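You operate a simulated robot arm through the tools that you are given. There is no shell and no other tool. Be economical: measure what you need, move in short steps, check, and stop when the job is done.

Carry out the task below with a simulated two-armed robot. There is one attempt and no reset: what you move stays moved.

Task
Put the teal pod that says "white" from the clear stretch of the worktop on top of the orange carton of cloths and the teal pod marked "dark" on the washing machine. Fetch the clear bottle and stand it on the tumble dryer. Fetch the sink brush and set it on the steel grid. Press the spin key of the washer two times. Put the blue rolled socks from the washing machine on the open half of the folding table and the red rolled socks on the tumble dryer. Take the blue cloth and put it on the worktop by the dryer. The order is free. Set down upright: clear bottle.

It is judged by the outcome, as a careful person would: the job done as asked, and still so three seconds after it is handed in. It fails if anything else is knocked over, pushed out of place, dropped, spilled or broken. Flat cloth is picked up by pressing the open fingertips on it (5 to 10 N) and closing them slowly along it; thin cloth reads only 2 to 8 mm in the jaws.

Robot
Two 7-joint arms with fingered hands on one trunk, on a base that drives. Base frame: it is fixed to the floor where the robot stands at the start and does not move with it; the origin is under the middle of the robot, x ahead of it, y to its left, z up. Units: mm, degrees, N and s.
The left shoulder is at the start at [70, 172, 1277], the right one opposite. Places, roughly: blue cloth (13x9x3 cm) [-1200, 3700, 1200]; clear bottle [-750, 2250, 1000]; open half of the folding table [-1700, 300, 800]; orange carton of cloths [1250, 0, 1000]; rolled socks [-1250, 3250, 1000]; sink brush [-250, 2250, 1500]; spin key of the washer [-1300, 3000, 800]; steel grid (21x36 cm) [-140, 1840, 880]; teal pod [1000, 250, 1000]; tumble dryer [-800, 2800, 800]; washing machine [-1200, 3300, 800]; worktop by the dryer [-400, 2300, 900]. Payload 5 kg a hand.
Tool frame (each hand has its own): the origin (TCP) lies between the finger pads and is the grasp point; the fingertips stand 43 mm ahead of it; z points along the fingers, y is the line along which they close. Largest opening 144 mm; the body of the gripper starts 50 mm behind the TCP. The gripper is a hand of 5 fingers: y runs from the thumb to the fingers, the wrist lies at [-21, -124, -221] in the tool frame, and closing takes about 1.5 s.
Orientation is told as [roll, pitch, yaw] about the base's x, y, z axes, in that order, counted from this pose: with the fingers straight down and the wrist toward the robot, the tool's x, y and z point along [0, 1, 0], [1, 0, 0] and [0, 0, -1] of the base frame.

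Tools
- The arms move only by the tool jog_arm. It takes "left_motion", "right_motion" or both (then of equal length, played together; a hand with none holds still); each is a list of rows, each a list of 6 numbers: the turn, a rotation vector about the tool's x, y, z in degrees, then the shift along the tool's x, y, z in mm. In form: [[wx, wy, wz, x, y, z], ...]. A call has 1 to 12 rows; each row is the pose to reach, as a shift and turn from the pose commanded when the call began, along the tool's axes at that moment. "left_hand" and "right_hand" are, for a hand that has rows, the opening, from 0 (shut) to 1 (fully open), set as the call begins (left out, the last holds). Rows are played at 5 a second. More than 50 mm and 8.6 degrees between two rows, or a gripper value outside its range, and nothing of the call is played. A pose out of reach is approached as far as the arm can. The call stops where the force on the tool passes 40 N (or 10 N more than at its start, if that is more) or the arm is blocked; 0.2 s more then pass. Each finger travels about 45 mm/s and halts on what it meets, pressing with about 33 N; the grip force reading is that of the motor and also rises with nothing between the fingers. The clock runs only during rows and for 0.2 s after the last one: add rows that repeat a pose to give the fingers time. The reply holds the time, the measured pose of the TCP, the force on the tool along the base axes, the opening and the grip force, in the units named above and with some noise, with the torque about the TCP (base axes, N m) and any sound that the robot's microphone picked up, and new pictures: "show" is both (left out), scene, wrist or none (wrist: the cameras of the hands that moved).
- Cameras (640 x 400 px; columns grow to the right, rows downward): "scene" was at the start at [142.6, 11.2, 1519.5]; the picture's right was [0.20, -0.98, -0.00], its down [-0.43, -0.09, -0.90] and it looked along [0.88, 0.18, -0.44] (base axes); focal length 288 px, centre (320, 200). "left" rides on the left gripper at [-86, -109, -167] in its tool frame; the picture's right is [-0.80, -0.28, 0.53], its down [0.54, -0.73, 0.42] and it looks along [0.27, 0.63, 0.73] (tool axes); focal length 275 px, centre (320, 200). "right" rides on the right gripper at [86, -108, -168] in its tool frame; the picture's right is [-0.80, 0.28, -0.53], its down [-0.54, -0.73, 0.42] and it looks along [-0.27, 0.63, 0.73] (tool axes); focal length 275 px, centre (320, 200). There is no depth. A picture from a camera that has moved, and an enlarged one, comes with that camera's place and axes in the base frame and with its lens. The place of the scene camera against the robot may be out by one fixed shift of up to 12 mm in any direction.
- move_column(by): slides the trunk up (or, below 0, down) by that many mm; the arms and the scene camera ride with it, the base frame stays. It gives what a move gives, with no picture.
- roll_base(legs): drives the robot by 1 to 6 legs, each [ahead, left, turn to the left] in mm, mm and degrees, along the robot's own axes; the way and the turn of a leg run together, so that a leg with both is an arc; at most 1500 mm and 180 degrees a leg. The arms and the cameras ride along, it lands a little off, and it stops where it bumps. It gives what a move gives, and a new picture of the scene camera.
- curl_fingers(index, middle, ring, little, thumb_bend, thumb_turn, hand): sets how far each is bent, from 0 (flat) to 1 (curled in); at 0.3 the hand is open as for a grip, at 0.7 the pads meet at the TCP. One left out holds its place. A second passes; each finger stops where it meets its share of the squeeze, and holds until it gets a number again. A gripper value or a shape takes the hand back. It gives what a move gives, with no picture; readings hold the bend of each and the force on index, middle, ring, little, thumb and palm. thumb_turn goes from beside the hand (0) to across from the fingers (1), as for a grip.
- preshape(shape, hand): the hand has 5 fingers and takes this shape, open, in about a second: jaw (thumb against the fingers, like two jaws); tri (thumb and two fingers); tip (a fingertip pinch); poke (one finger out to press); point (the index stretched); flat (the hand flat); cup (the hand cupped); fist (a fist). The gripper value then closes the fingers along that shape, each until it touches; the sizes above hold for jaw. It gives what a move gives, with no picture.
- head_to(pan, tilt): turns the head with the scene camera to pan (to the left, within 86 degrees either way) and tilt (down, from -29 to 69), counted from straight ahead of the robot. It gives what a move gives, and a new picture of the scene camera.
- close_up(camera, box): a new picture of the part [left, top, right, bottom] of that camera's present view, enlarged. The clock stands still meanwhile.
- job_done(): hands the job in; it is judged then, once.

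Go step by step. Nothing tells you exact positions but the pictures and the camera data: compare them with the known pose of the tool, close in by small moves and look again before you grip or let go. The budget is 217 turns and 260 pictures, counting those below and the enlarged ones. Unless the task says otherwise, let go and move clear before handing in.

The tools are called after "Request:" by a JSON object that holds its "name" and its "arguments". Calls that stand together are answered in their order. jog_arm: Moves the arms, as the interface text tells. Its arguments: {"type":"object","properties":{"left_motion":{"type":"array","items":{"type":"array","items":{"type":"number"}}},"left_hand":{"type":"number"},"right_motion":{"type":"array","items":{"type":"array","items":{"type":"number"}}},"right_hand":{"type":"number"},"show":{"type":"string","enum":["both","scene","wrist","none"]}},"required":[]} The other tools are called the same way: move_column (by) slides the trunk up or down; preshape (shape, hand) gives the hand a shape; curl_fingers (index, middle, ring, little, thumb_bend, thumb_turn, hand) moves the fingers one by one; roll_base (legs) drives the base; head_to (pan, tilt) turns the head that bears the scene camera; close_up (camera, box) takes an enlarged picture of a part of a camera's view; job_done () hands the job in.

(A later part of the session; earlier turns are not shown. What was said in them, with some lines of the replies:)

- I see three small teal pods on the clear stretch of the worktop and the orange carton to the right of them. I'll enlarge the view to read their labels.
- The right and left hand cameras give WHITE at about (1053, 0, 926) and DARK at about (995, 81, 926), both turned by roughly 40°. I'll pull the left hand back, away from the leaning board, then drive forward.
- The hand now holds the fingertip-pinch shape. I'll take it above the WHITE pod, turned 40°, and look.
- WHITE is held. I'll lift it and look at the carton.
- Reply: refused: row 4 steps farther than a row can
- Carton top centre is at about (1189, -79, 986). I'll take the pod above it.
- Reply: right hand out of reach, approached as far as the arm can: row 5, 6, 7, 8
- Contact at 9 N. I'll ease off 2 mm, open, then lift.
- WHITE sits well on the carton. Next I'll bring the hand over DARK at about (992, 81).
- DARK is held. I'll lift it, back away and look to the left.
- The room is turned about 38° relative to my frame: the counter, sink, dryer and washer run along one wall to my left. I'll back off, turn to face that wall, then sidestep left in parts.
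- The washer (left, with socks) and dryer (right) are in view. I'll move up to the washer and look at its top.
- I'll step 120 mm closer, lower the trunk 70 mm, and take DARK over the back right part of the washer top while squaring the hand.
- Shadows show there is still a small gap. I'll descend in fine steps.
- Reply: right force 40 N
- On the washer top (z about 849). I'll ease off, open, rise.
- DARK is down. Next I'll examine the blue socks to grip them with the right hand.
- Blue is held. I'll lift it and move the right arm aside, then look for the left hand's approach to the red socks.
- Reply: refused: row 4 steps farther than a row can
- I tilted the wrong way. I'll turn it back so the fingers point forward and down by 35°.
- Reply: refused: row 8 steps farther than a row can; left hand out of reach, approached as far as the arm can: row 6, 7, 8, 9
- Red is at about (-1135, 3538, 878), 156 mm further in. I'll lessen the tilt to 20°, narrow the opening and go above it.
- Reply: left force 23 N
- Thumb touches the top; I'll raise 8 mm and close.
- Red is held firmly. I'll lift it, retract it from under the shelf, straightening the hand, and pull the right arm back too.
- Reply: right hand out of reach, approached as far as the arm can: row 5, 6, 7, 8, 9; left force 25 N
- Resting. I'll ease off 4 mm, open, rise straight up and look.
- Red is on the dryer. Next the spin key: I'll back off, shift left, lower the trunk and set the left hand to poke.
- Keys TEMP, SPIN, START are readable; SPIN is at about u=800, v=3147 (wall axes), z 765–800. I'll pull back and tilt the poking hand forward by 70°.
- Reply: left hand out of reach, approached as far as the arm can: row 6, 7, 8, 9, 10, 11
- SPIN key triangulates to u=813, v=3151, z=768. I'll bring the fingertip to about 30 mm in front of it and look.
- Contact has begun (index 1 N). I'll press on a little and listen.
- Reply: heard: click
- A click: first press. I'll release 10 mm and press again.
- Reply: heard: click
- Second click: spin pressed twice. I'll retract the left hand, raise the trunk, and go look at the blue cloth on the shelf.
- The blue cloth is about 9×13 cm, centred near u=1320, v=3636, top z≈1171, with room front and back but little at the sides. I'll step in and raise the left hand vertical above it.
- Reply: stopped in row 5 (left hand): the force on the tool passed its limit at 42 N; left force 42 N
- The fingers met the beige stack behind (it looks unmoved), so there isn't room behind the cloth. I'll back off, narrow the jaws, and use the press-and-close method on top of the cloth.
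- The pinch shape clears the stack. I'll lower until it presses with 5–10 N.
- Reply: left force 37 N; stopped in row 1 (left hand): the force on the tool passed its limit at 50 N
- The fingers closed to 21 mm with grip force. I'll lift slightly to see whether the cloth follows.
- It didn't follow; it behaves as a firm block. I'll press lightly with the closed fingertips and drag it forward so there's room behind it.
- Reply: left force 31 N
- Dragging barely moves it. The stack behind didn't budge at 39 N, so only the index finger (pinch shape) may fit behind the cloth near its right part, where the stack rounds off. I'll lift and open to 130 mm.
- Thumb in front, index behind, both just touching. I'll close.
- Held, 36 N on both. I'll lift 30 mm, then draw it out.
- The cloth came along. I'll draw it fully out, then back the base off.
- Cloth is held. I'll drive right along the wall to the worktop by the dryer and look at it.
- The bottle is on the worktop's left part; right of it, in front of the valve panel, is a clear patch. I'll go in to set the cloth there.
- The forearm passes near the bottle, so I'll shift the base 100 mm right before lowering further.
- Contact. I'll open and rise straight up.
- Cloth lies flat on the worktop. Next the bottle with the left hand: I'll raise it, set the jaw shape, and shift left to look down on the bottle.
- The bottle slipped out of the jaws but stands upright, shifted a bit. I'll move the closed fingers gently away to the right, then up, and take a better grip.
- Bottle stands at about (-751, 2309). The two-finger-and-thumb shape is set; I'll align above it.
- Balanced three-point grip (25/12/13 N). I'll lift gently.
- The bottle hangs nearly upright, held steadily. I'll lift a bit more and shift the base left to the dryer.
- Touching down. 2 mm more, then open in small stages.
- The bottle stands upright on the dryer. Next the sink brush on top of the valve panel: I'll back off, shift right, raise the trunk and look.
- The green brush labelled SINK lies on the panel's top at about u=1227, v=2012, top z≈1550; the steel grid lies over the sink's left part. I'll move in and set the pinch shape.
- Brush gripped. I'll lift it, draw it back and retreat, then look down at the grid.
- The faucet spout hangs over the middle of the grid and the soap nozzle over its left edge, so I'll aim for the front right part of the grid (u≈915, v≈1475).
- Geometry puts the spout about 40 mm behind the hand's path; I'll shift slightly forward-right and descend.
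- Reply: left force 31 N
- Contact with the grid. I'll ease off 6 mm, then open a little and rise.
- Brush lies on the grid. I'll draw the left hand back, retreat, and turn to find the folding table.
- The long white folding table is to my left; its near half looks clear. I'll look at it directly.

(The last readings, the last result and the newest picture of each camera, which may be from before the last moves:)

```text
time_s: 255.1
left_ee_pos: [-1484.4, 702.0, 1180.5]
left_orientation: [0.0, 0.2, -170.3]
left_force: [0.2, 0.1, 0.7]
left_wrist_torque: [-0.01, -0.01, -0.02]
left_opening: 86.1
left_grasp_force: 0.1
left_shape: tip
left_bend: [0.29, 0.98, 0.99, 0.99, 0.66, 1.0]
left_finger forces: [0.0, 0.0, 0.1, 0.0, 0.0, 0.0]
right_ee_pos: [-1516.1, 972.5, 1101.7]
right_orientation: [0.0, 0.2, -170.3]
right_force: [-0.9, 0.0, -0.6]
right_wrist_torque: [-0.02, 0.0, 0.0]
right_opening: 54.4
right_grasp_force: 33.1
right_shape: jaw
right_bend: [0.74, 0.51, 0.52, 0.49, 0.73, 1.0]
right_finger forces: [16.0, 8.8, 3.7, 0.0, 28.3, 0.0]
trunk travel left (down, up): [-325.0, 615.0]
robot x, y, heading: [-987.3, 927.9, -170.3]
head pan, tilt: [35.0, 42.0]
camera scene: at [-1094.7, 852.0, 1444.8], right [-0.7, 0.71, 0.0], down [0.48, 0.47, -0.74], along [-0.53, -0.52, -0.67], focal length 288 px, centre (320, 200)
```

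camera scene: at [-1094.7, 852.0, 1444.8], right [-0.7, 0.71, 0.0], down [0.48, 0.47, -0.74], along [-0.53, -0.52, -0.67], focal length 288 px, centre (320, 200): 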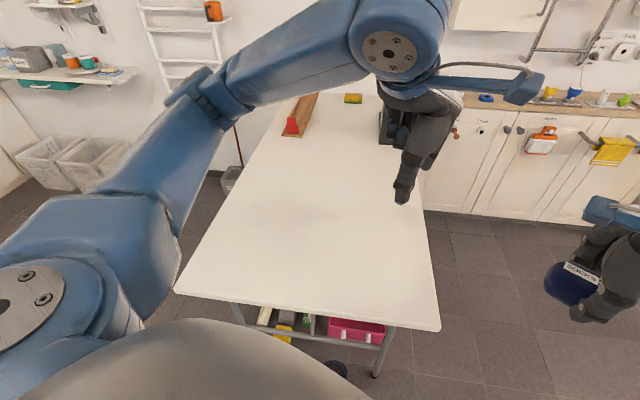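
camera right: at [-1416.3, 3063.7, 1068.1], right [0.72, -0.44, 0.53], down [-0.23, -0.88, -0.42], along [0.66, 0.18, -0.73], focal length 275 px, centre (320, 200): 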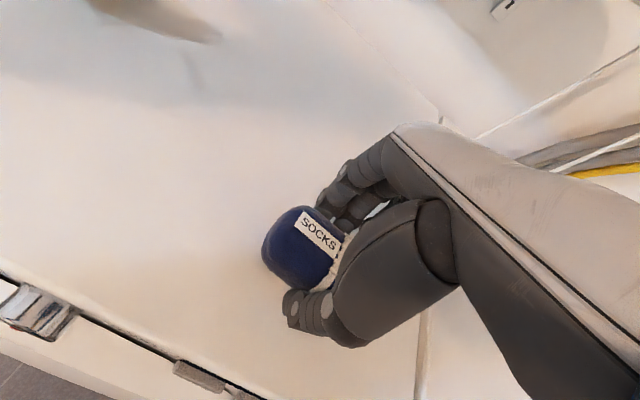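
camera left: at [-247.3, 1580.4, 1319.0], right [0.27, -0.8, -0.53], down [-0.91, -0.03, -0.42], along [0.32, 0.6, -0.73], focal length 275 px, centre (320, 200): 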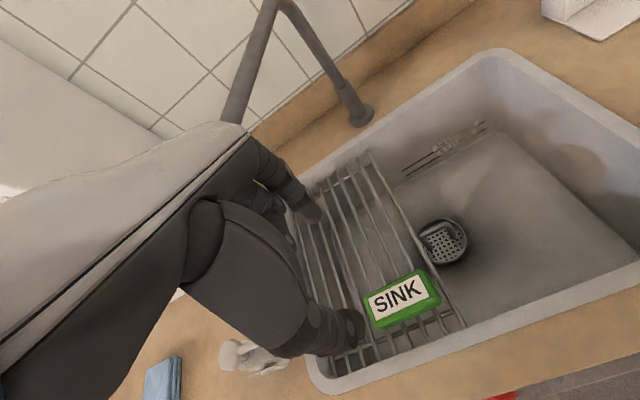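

Request:
{"name": "roll_base", "arguments": {"legs": [[0, 0, 29]]}}

Request:
{"name": "move_column", "arguments": {"by": -150}}

Request:
{"name": "head_to", "arguments": {"pan": 0, "tilt": 45}}

```text
time_s: 256.9
left_ee_pos: [-1313.2, 488.8, 1182.2]
left_orientation: [0.1, 0.1, -141.3]
left_force: [0.1, 0.5, -0.4]
left_wrist_torque: [0.01, 0.03, 0.0]
left_opening: 86.3
left_grasp_force: 0.2
left_shape: tip
left_bend: [0.29, 0.98, 0.99, 0.99, 0.66, 1.0]
left_finger forces: [0.0, 0.1, 0.0, 0.0, 0.0, 0.0]
right_ee_pos: [-1472.4, 710.9, 1102.8]
right_orientation: [0.0, 0.1, -141.1]
right_force: [-0.2, 0.8, -0.6]
right_wrist_torque: [0.01, 0.02, 0.0]
right_opening: 54.4
right_grasp_force: 33.0
right_shape: jaw
right_bend: [0.74, 0.52, 0.52, 0.49, 0.73, 1.0]
right_finger forces: [15.9, 8.8, 3.7, 0.0, 28.3, 0.0]
trunk travel left (down, up): [-325.0, 615.0]
robot x, y, heading: [-989.9, 926.2, -141.3]
head pan, tilt: [35.0, 42.0]
camera scene: at [-1048.1, 807.4, 1444.7], right [-0.96, 0.28, 0.0], down [0.19, 0.64, -0.74], along [-0.21, -0.71, -0.67], focal length 288 px, centre (320, 200)
```

scene: 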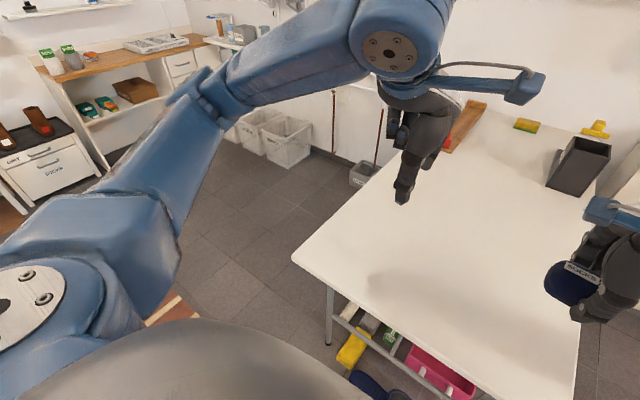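

```text
time_s: 258.7
left_ee_pos: [-1312.7, 488.8, 1030.9]
left_orientation: [-0.1, 0.2, -141.3]
left_force: [-0.3, 0.4, 0.0]
left_wrist_torque: [0.02, 0.04, 0.04]
left_opening: 86.3
left_grasp_force: 0.0
left_shape: tip
left_bend: [0.29, 0.98, 0.99, 0.99, 0.66, 1.0]
left_finger forces: [0.1, 0.0, 0.1, 0.0, 0.1, 0.0]
right_ee_pos: [-1473.4, 711.3, 953.1]
right_orientation: [-0.1, 0.1, -141.1]
right_force: [-0.2, -0.4, 0.6]
right_wrist_torque: [0.01, 0.03, 0.01]
right_opening: 54.3
right_grasp_force: 32.8
right_shape: jaw
right_bend: [0.74, 0.52, 0.52, 0.49, 0.73, 1.0]
right_finger forces: [15.9, 8.7, 3.6, 0.1, 28.4, 0.1]
trunk travel left (down, up): [-175.0, 765.0]
robot x, y, heading: [-988.6, 924.9, -141.1]
head pan, tilt: [35.0, 42.0]
```

```text
time_s: 259.7
left_ee_pos: [-1313.3, 488.6, 1030.5]
left_orientation: [0.0, 0.2, -141.3]
left_force: [-0.8, 0.8, -0.8]
left_wrist_torque: [-0.04, 0.01, 0.02]
left_opening: 86.0
left_grasp_force: 0.1
left_shape: tip
left_bend: [0.29, 0.98, 0.99, 0.99, 0.66, 1.0]
left_finger forces: [0.0, 0.1, 0.0, 0.0, 0.0, 0.1]
right_ee_pos: [-1472.6, 709.9, 952.9]
right_orientation: [-0.1, 0.2, -141.2]
right_force: [0.2, -0.3, -1.0]
right_wrist_torque: [0.02, 0.0, 0.0]
right_opening: 54.3
right_grasp_force: 32.7
right_shape: jaw
right_bend: [0.74, 0.52, 0.52, 0.49, 0.73, 1.0]
right_finger forces: [15.9, 8.9, 3.7, 0.1, 28.5, 0.0]
trunk travel left (down, up): [-175.0, 765.0]
robot x, y, heading: [-983.3, 929.9, -141.4]
head pan, tilt: [0.0, 45.0]
camera scene: at [-1088.2, 836.8, 1290.4], right [-0.63, 0.78, 0.0], down [0.55, 0.44, -0.71], along [-0.55, -0.44, -0.71], focal length 288 px, centre (320, 200)
```

scene: 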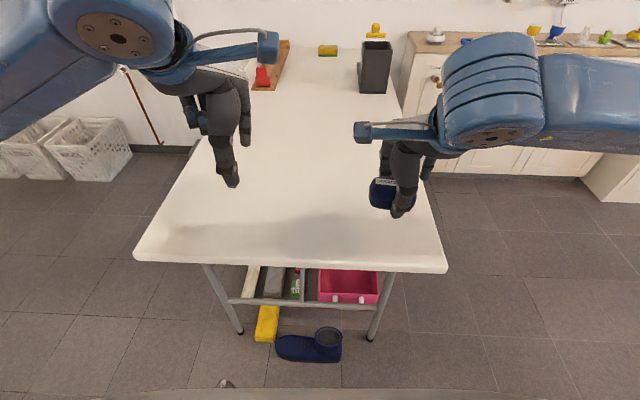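

The near half is clear, the far end holds a board, sponge and bin. I'll bring the socks over the near half.

Request:
{"name": "jog_arm", "arguments": {"right_motion": [[0, 0, 0, 20, 35, 0], [0, 0, 0, 40, 70, 0], [0, 0, 0, 60, 105, 10], [0, 0, 0, 80, 140, 20], [0, 0, 0, 100, 173, 40], [0, 0, 0, 104, 173, 60], [0, 0, 0, 104, 173, 60]], "show": "both"}}

```text
time_s: 261.3
left_ee_pos: [-1313.0, 488.6, 1030.5]
left_orientation: [0.0, 0.3, -141.3]
left_force: [0.9, 0.5, -0.4]
left_wrist_torque: [0.02, -0.05, 0.02]
left_opening: 85.9
left_grasp_force: 0.0
left_shape: tip
left_bend: [0.29, 0.98, 0.99, 0.99, 0.66, 1.0]
left_finger forces: [0.0, 0.1, 0.1, 0.0, 0.1, 0.0]
right_ee_pos: [-1542.1, 520.5, 892.2]
right_orientation: [0.0, 0.0, -141.3]
right_force: [0.0, -0.8, -0.1]
right_wrist_torque: [0.05, 0.01, 0.03]
right_opening: 54.3
right_grasp_force: 33.5
right_shape: jaw
right_bend: [0.74, 0.52, 0.52, 0.49, 0.73, 1.0]
right_finger forces: [16.0, 8.9, 3.8, 0.0, 28.7, 0.1]
trunk travel left (down, up): [-175.0, 765.0]
robot x, y, heading: [-986.6, 928.7, -141.2]
head pan, tilt: [0.0, 45.0]
camera scene: at [-1088.1, 836.4, 1290.4], right [-0.63, 0.78, 0.0], down [0.55, 0.44, -0.71], along [-0.55, -0.44, -0.71], focal length 288 px, centre (320, 200)
camera right: at [-1402.9, 521.1, 1060.1], right [-0.72, 0.44, 0.53], down [0.23, 0.88, -0.42], along [-0.66, -0.18, -0.73], focal length 275 px, centre (320, 200)
```

scene: 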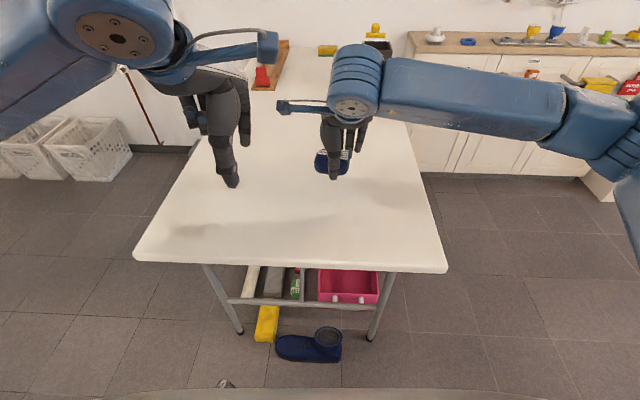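
right: 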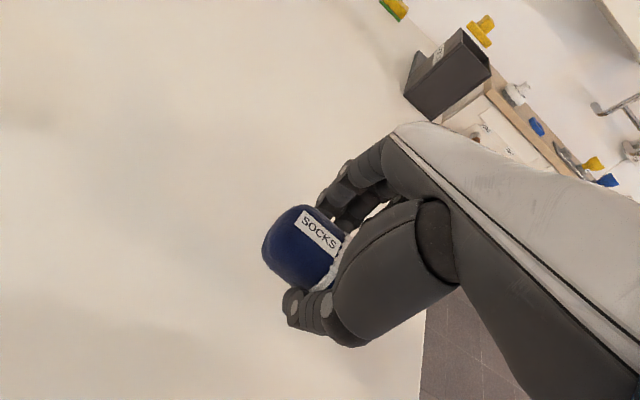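

Request:
{"name": "jog_arm", "arguments": {"right_motion": [[0, 0, 0, 0, 0, 10], [0, 0, 0, 0, 0, 20], [0, 0, 0, 0, 0, 30], [0, 0, 0, 0, 0, 38], [0, 0, 0, 0, 0, 38]], "show": "none"}}

Request:
{"name": "close_up", "arguments": {"camera": "scene", "box": [280, 120, 400, 220]}}

```text
time_s: 262.5
left_ee_pos: [-1313.2, 488.5, 1031.2]
left_orientation: [-0.1, 0.2, -141.3]
left_force: [0.1, 0.2, 0.0]
left_wrist_torque: [-0.01, -0.01, 0.0]
left_opening: 86.1
left_grasp_force: 0.1
left_shape: tip
left_bend: [0.29, 0.98, 0.99, 0.99, 0.66, 1.0]
left_finger forces: [0.0, 0.1, 0.0, 0.0, 0.0, 0.0]
right_ee_pos: [-1542.9, 520.3, 854.4]
right_orientation: [0.0, 0.1, -141.2]
right_force: [-0.1, -0.1, -0.4]
right_wrist_torque: [-0.02, -0.03, -0.04]
right_opening: 54.3
right_grasp_force: 32.9
right_shape: jaw
right_bend: [0.74, 0.52, 0.52, 0.49, 0.73, 1.0]
right_finger forces: [15.9, 8.9, 3.8, 0.1, 28.7, 0.0]
trunk travel left (down, up): [-175.0, 765.0]
robot x, y, heading: [-989.9, 926.9, -141.3]
head pan, tilt: [0.0, 45.0]
```

```text
4.00 times, centred on (340, 170) of scene
camera zoom: at [-1088.2, 836.8, 1290.4], right [-0.63, 0.78, 0.0], down [0.55, 0.44, -0.71], along [-0.55, -0.44, -0.71], focal length 1153 px, centre (240, 320)
```

zoom: 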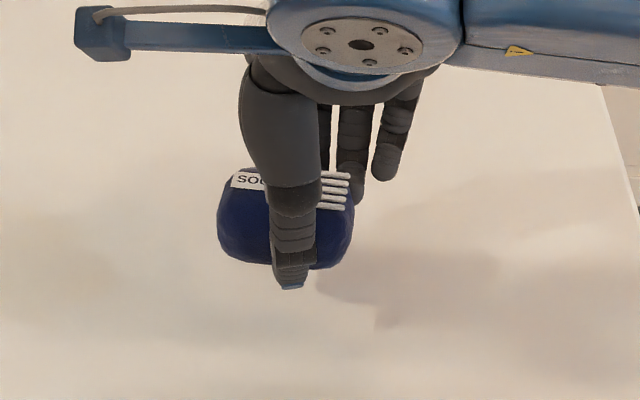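

Request:
{"name": "jog_arm", "arguments": {"right_motion": [[0, 0, 0, 0, 0, 8], [0, 0, 0, 0, 0, 15], [0, 0, 0, 0, 0, 22], [0, 0, 0, 0, 0, 28], [0, 0, 0, 0, 0, 28]], "show": "none"}}

Request:
{"name": "close_up", "arguments": {"camera": "scene", "box": [280, 120, 400, 220]}}

```text
time_s: 263.7
left_ee_pos: [-1313.8, 488.4, 1030.0]
left_orientation: [0.1, 0.3, -141.3]
left_force: [-0.3, 0.1, -0.3]
left_wrist_torque: [0.0, -0.03, -0.01]
left_opening: 86.2
left_grasp_force: 0.1
left_shape: tip
left_bend: [0.29, 0.98, 0.99, 0.99, 0.66, 1.0]
left_finger forces: [0.0, 0.1, 0.1, 0.0, 0.0, 0.1]
right_ee_pos: [-1542.7, 521.4, 826.3]
right_orientation: [-0.1, 0.2, -141.2]
right_force: [0.6, 0.4, 0.1]
right_wrist_torque: [0.0, -0.01, -0.02]
right_opening: 54.4
right_grasp_force: 33.0
right_shape: jaw
right_bend: [0.74, 0.52, 0.52, 0.49, 0.73, 1.0]
right_finger forces: [16.0, 8.8, 3.7, 0.0, 28.7, 0.1]
trunk travel left (down, up): [-175.0, 765.0]
robot x, y, heading: [-986.2, 927.7, -141.2]
head pan, tilt: [0.0, 45.0]
```

```text
4.00 times, centred on (340, 170) of scene
camera zoom: at [-1088.2, 836.8, 1290.4], right [-0.63, 0.78, 0.0], down [0.55, 0.44, -0.71], along [-0.55, -0.44, -0.71], focal length 1153 px, centre (240, 320)
```

zoom: 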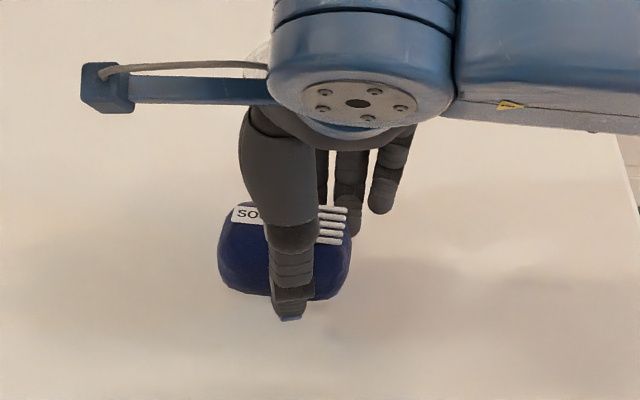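

Request:
{"name": "jog_arm", "arguments": {"right_motion": [[0, 0, 0, 0, 0, 4], [0, 0, 0, 0, 0, 8], [0, 0, 0, 0, 0, 12], [0, 0, 0, 0, 0, 16], [0, 0, 0, 0, 0, 16]], "show": "none"}}

Request:
{"name": "jog_arm", "arguments": {"right_motion": [[0, 0, 0, 0, 0, 3], [0, 0, 0, 0, 0, 6], [0, 0, 0, 0, 0, 9], [0, 0, 0, 0, 0, 9]], "show": "none"}}

```text
time_s: 264.9
left_ee_pos: [-1313.3, 489.1, 1030.2]
left_orientation: [-0.1, 0.2, -141.4]
left_force: [-0.2, -0.1, -1.2]
left_wrist_torque: [-0.01, -0.01, 0.02]
left_opening: 86.3
left_grasp_force: 0.1
left_shape: tip
left_bend: [0.29, 0.98, 0.99, 0.99, 0.66, 1.0]
left_finger forces: [0.0, 0.0, 0.0, 0.0, 0.0, 0.0]
right_ee_pos: [-1543.0, 521.1, 810.6]
right_orientation: [-0.1, 0.1, -141.2]
right_force: [0.8, 0.1, -1.1]
right_wrist_torque: [-0.03, 0.0, 0.01]
right_opening: 54.4
right_grasp_force: 32.9
right_shape: jaw
right_bend: [0.74, 0.52, 0.52, 0.49, 0.73, 1.0]
right_finger forces: [16.1, 8.9, 3.8, 0.0, 28.7, 0.0]
trunk travel left (down, up): [-175.0, 765.0]
robot x, y, heading: [-989.9, 928.4, -141.2]
head pan, tilt: [0.0, 45.0]
```

```text
time_s: 265.9
left_ee_pos: [-1312.2, 490.8, 1030.8]
left_orientation: [0.0, 0.2, -141.3]
left_force: [-0.1, 0.8, -0.4]
left_wrist_torque: [0.04, -0.02, -0.04]
left_opening: 86.0
left_grasp_force: 0.2
left_shape: tip
left_bend: [0.29, 0.98, 0.99, 0.99, 0.66, 1.0]
left_finger forces: [0.0, 0.1, 0.0, 0.0, 0.0, 0.1]
right_ee_pos: [-1542.2, 519.5, 809.6]
right_orientation: [0.3, -0.6, -141.2]
right_force: [3.9, 6.1, 22.2]
right_wrist_torque: [0.36, -0.29, -0.02]
right_opening: 55.7
right_grasp_force: 32.7
right_shape: jaw
right_bend: [0.74, 0.52, 0.52, 0.49, 0.73, 1.0]
right_finger forces: [16.1, 9.1, 3.9, 0.1, 35.6, 0.0]
trunk travel left (down, up): [-175.0, 765.0]
robot x, y, heading: [-988.4, 928.1, -141.0]
head pan, tilt: [0.0, 45.0]
stopped in row 4 (right hand): the force on the tool passed its limit at 42 N (the readings are from after the stop); the commanded pose is now the measured one
```

On the table. I'll ease off, open and rise.

Request:
{"name": "jog_arm", "arguments": {"right_motion": [[0, 0, 0, 0, 0, -3], [0, 0, 0, 0, 0, -3]], "show": "none"}}

Request:
{"name": "jog_arm", "arguments": {"right_motion": [[0, 0, 0, 0, 0, 0], [0, 0, 0, 0, 0, -2], [0, 0, 0, 0, 0, -3], [0, 0, 0, 0, 0, -4], [0, 0, 0, 0, 0, -30], [0, 0, 0, 0, 0, -70], [0, 0, 0, 0, 0, -115], [0, 0, 0, 0, 0, -160], [0, 0, 0, 0, 0, -200]], "right_hand": 0.8, "show": "scene"}}

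```text
time_s: 266.4
left_ee_pos: [-1312.1, 490.1, 1030.5]
left_orientation: [-0.1, 0.2, -141.3]
left_force: [-0.7, 0.0, 0.4]
left_wrist_torque: [0.01, 0.03, -0.01]
left_opening: 86.0
left_grasp_force: 0.1
left_shape: tip
left_bend: [0.29, 0.98, 0.99, 0.99, 0.66, 1.0]
left_finger forces: [0.0, 0.0, 0.0, 0.1, 0.0, 0.1]
right_ee_pos: [-1542.5, 520.4, 809.2]
right_orientation: [0.2, -0.5, -141.2]
right_force: [0.0, 1.2, 13.3]
right_wrist_torque: [0.08, -0.03, 0.02]
right_opening: 55.9
right_grasp_force: 31.9
right_shape: jaw
right_bend: [0.74, 0.52, 0.52, 0.49, 0.74, 1.0]
right_finger forces: [17.4, 9.8, 4.1, 0.0, 32.7, 0.1]
trunk travel left (down, up): [-175.0, 765.0]
robot x, y, heading: [-985.6, 923.3, -141.3]
head pan, tilt: [0.0, 45.0]
```

```text
time_s: 268.4
left_ee_pos: [-1312.8, 489.9, 1030.8]
left_orientation: [-0.1, 0.3, -141.2]
left_force: [-0.2, -0.5, -0.4]
left_wrist_torque: [-0.02, 0.03, 0.03]
left_opening: 86.4
left_grasp_force: 0.1
left_shape: tip
left_bend: [0.29, 0.98, 0.99, 0.99, 0.66, 1.0]
left_finger forces: [0.1, 0.1, 0.1, 0.1, 0.0, 0.1]
right_ee_pos: [-1542.5, 520.5, 1008.6]
right_orientation: [0.0, -0.3, -141.2]
right_force: [0.7, 0.0, -0.7]
right_wrist_torque: [0.0, 0.01, -0.02]
right_opening: 114.7
right_grasp_force: 0.0
right_shape: jaw
right_bend: [0.26, 0.34, 0.32, 0.33, 0.52, 0.99]
right_finger forces: [0.0, 0.0, 0.0, 0.1, 0.0, 0.0]
trunk travel left (down, up): [-175.0, 765.0]
robot x, y, heading: [-991.2, 925.1, -141.6]
head pan, tilt: [0.0, 45.0]
camera scene: at [-1087.4, 837.0, 1290.4], right [-0.63, 0.78, 0.0], down [0.55, 0.44, -0.71], along [-0.55, -0.44, -0.71], focal length 288 px, centre (320, 200)
```

scene: 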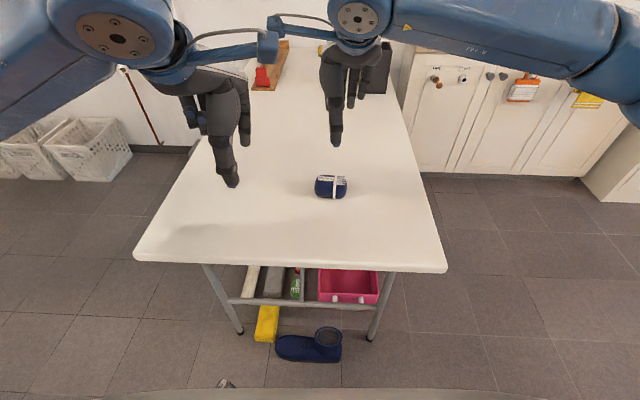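

The blue socks rest on the open half of the folding table and both hands are clear. Every item was seen in its place after I let go, so I'm handing in.

Request:
{"name": "job_done", "arguments": {}}

```text
The job is handed in.
```

I finished every part of the task and handed it in; I haven't seen the judge's result.

- **Pods:** "white" is on the orange carton and "dark" is on the washing machine.
- **Bottle:** it slipped out of the first grip but stayed upright. It now stands upright on the tumble dryer.
- **Brush:** it is on the steel grid.
- **Spin key:** I pressed it twice and heard a click each time.
- **Socks:** the blue pair is on the open half of the folding table, the red pair on the dryer.
- **Blue cloth:** it is on the worktop by the dryer. While picking it up, my fingers pressed against the beige stack behind it with about 39 N. The stack did not look moved.
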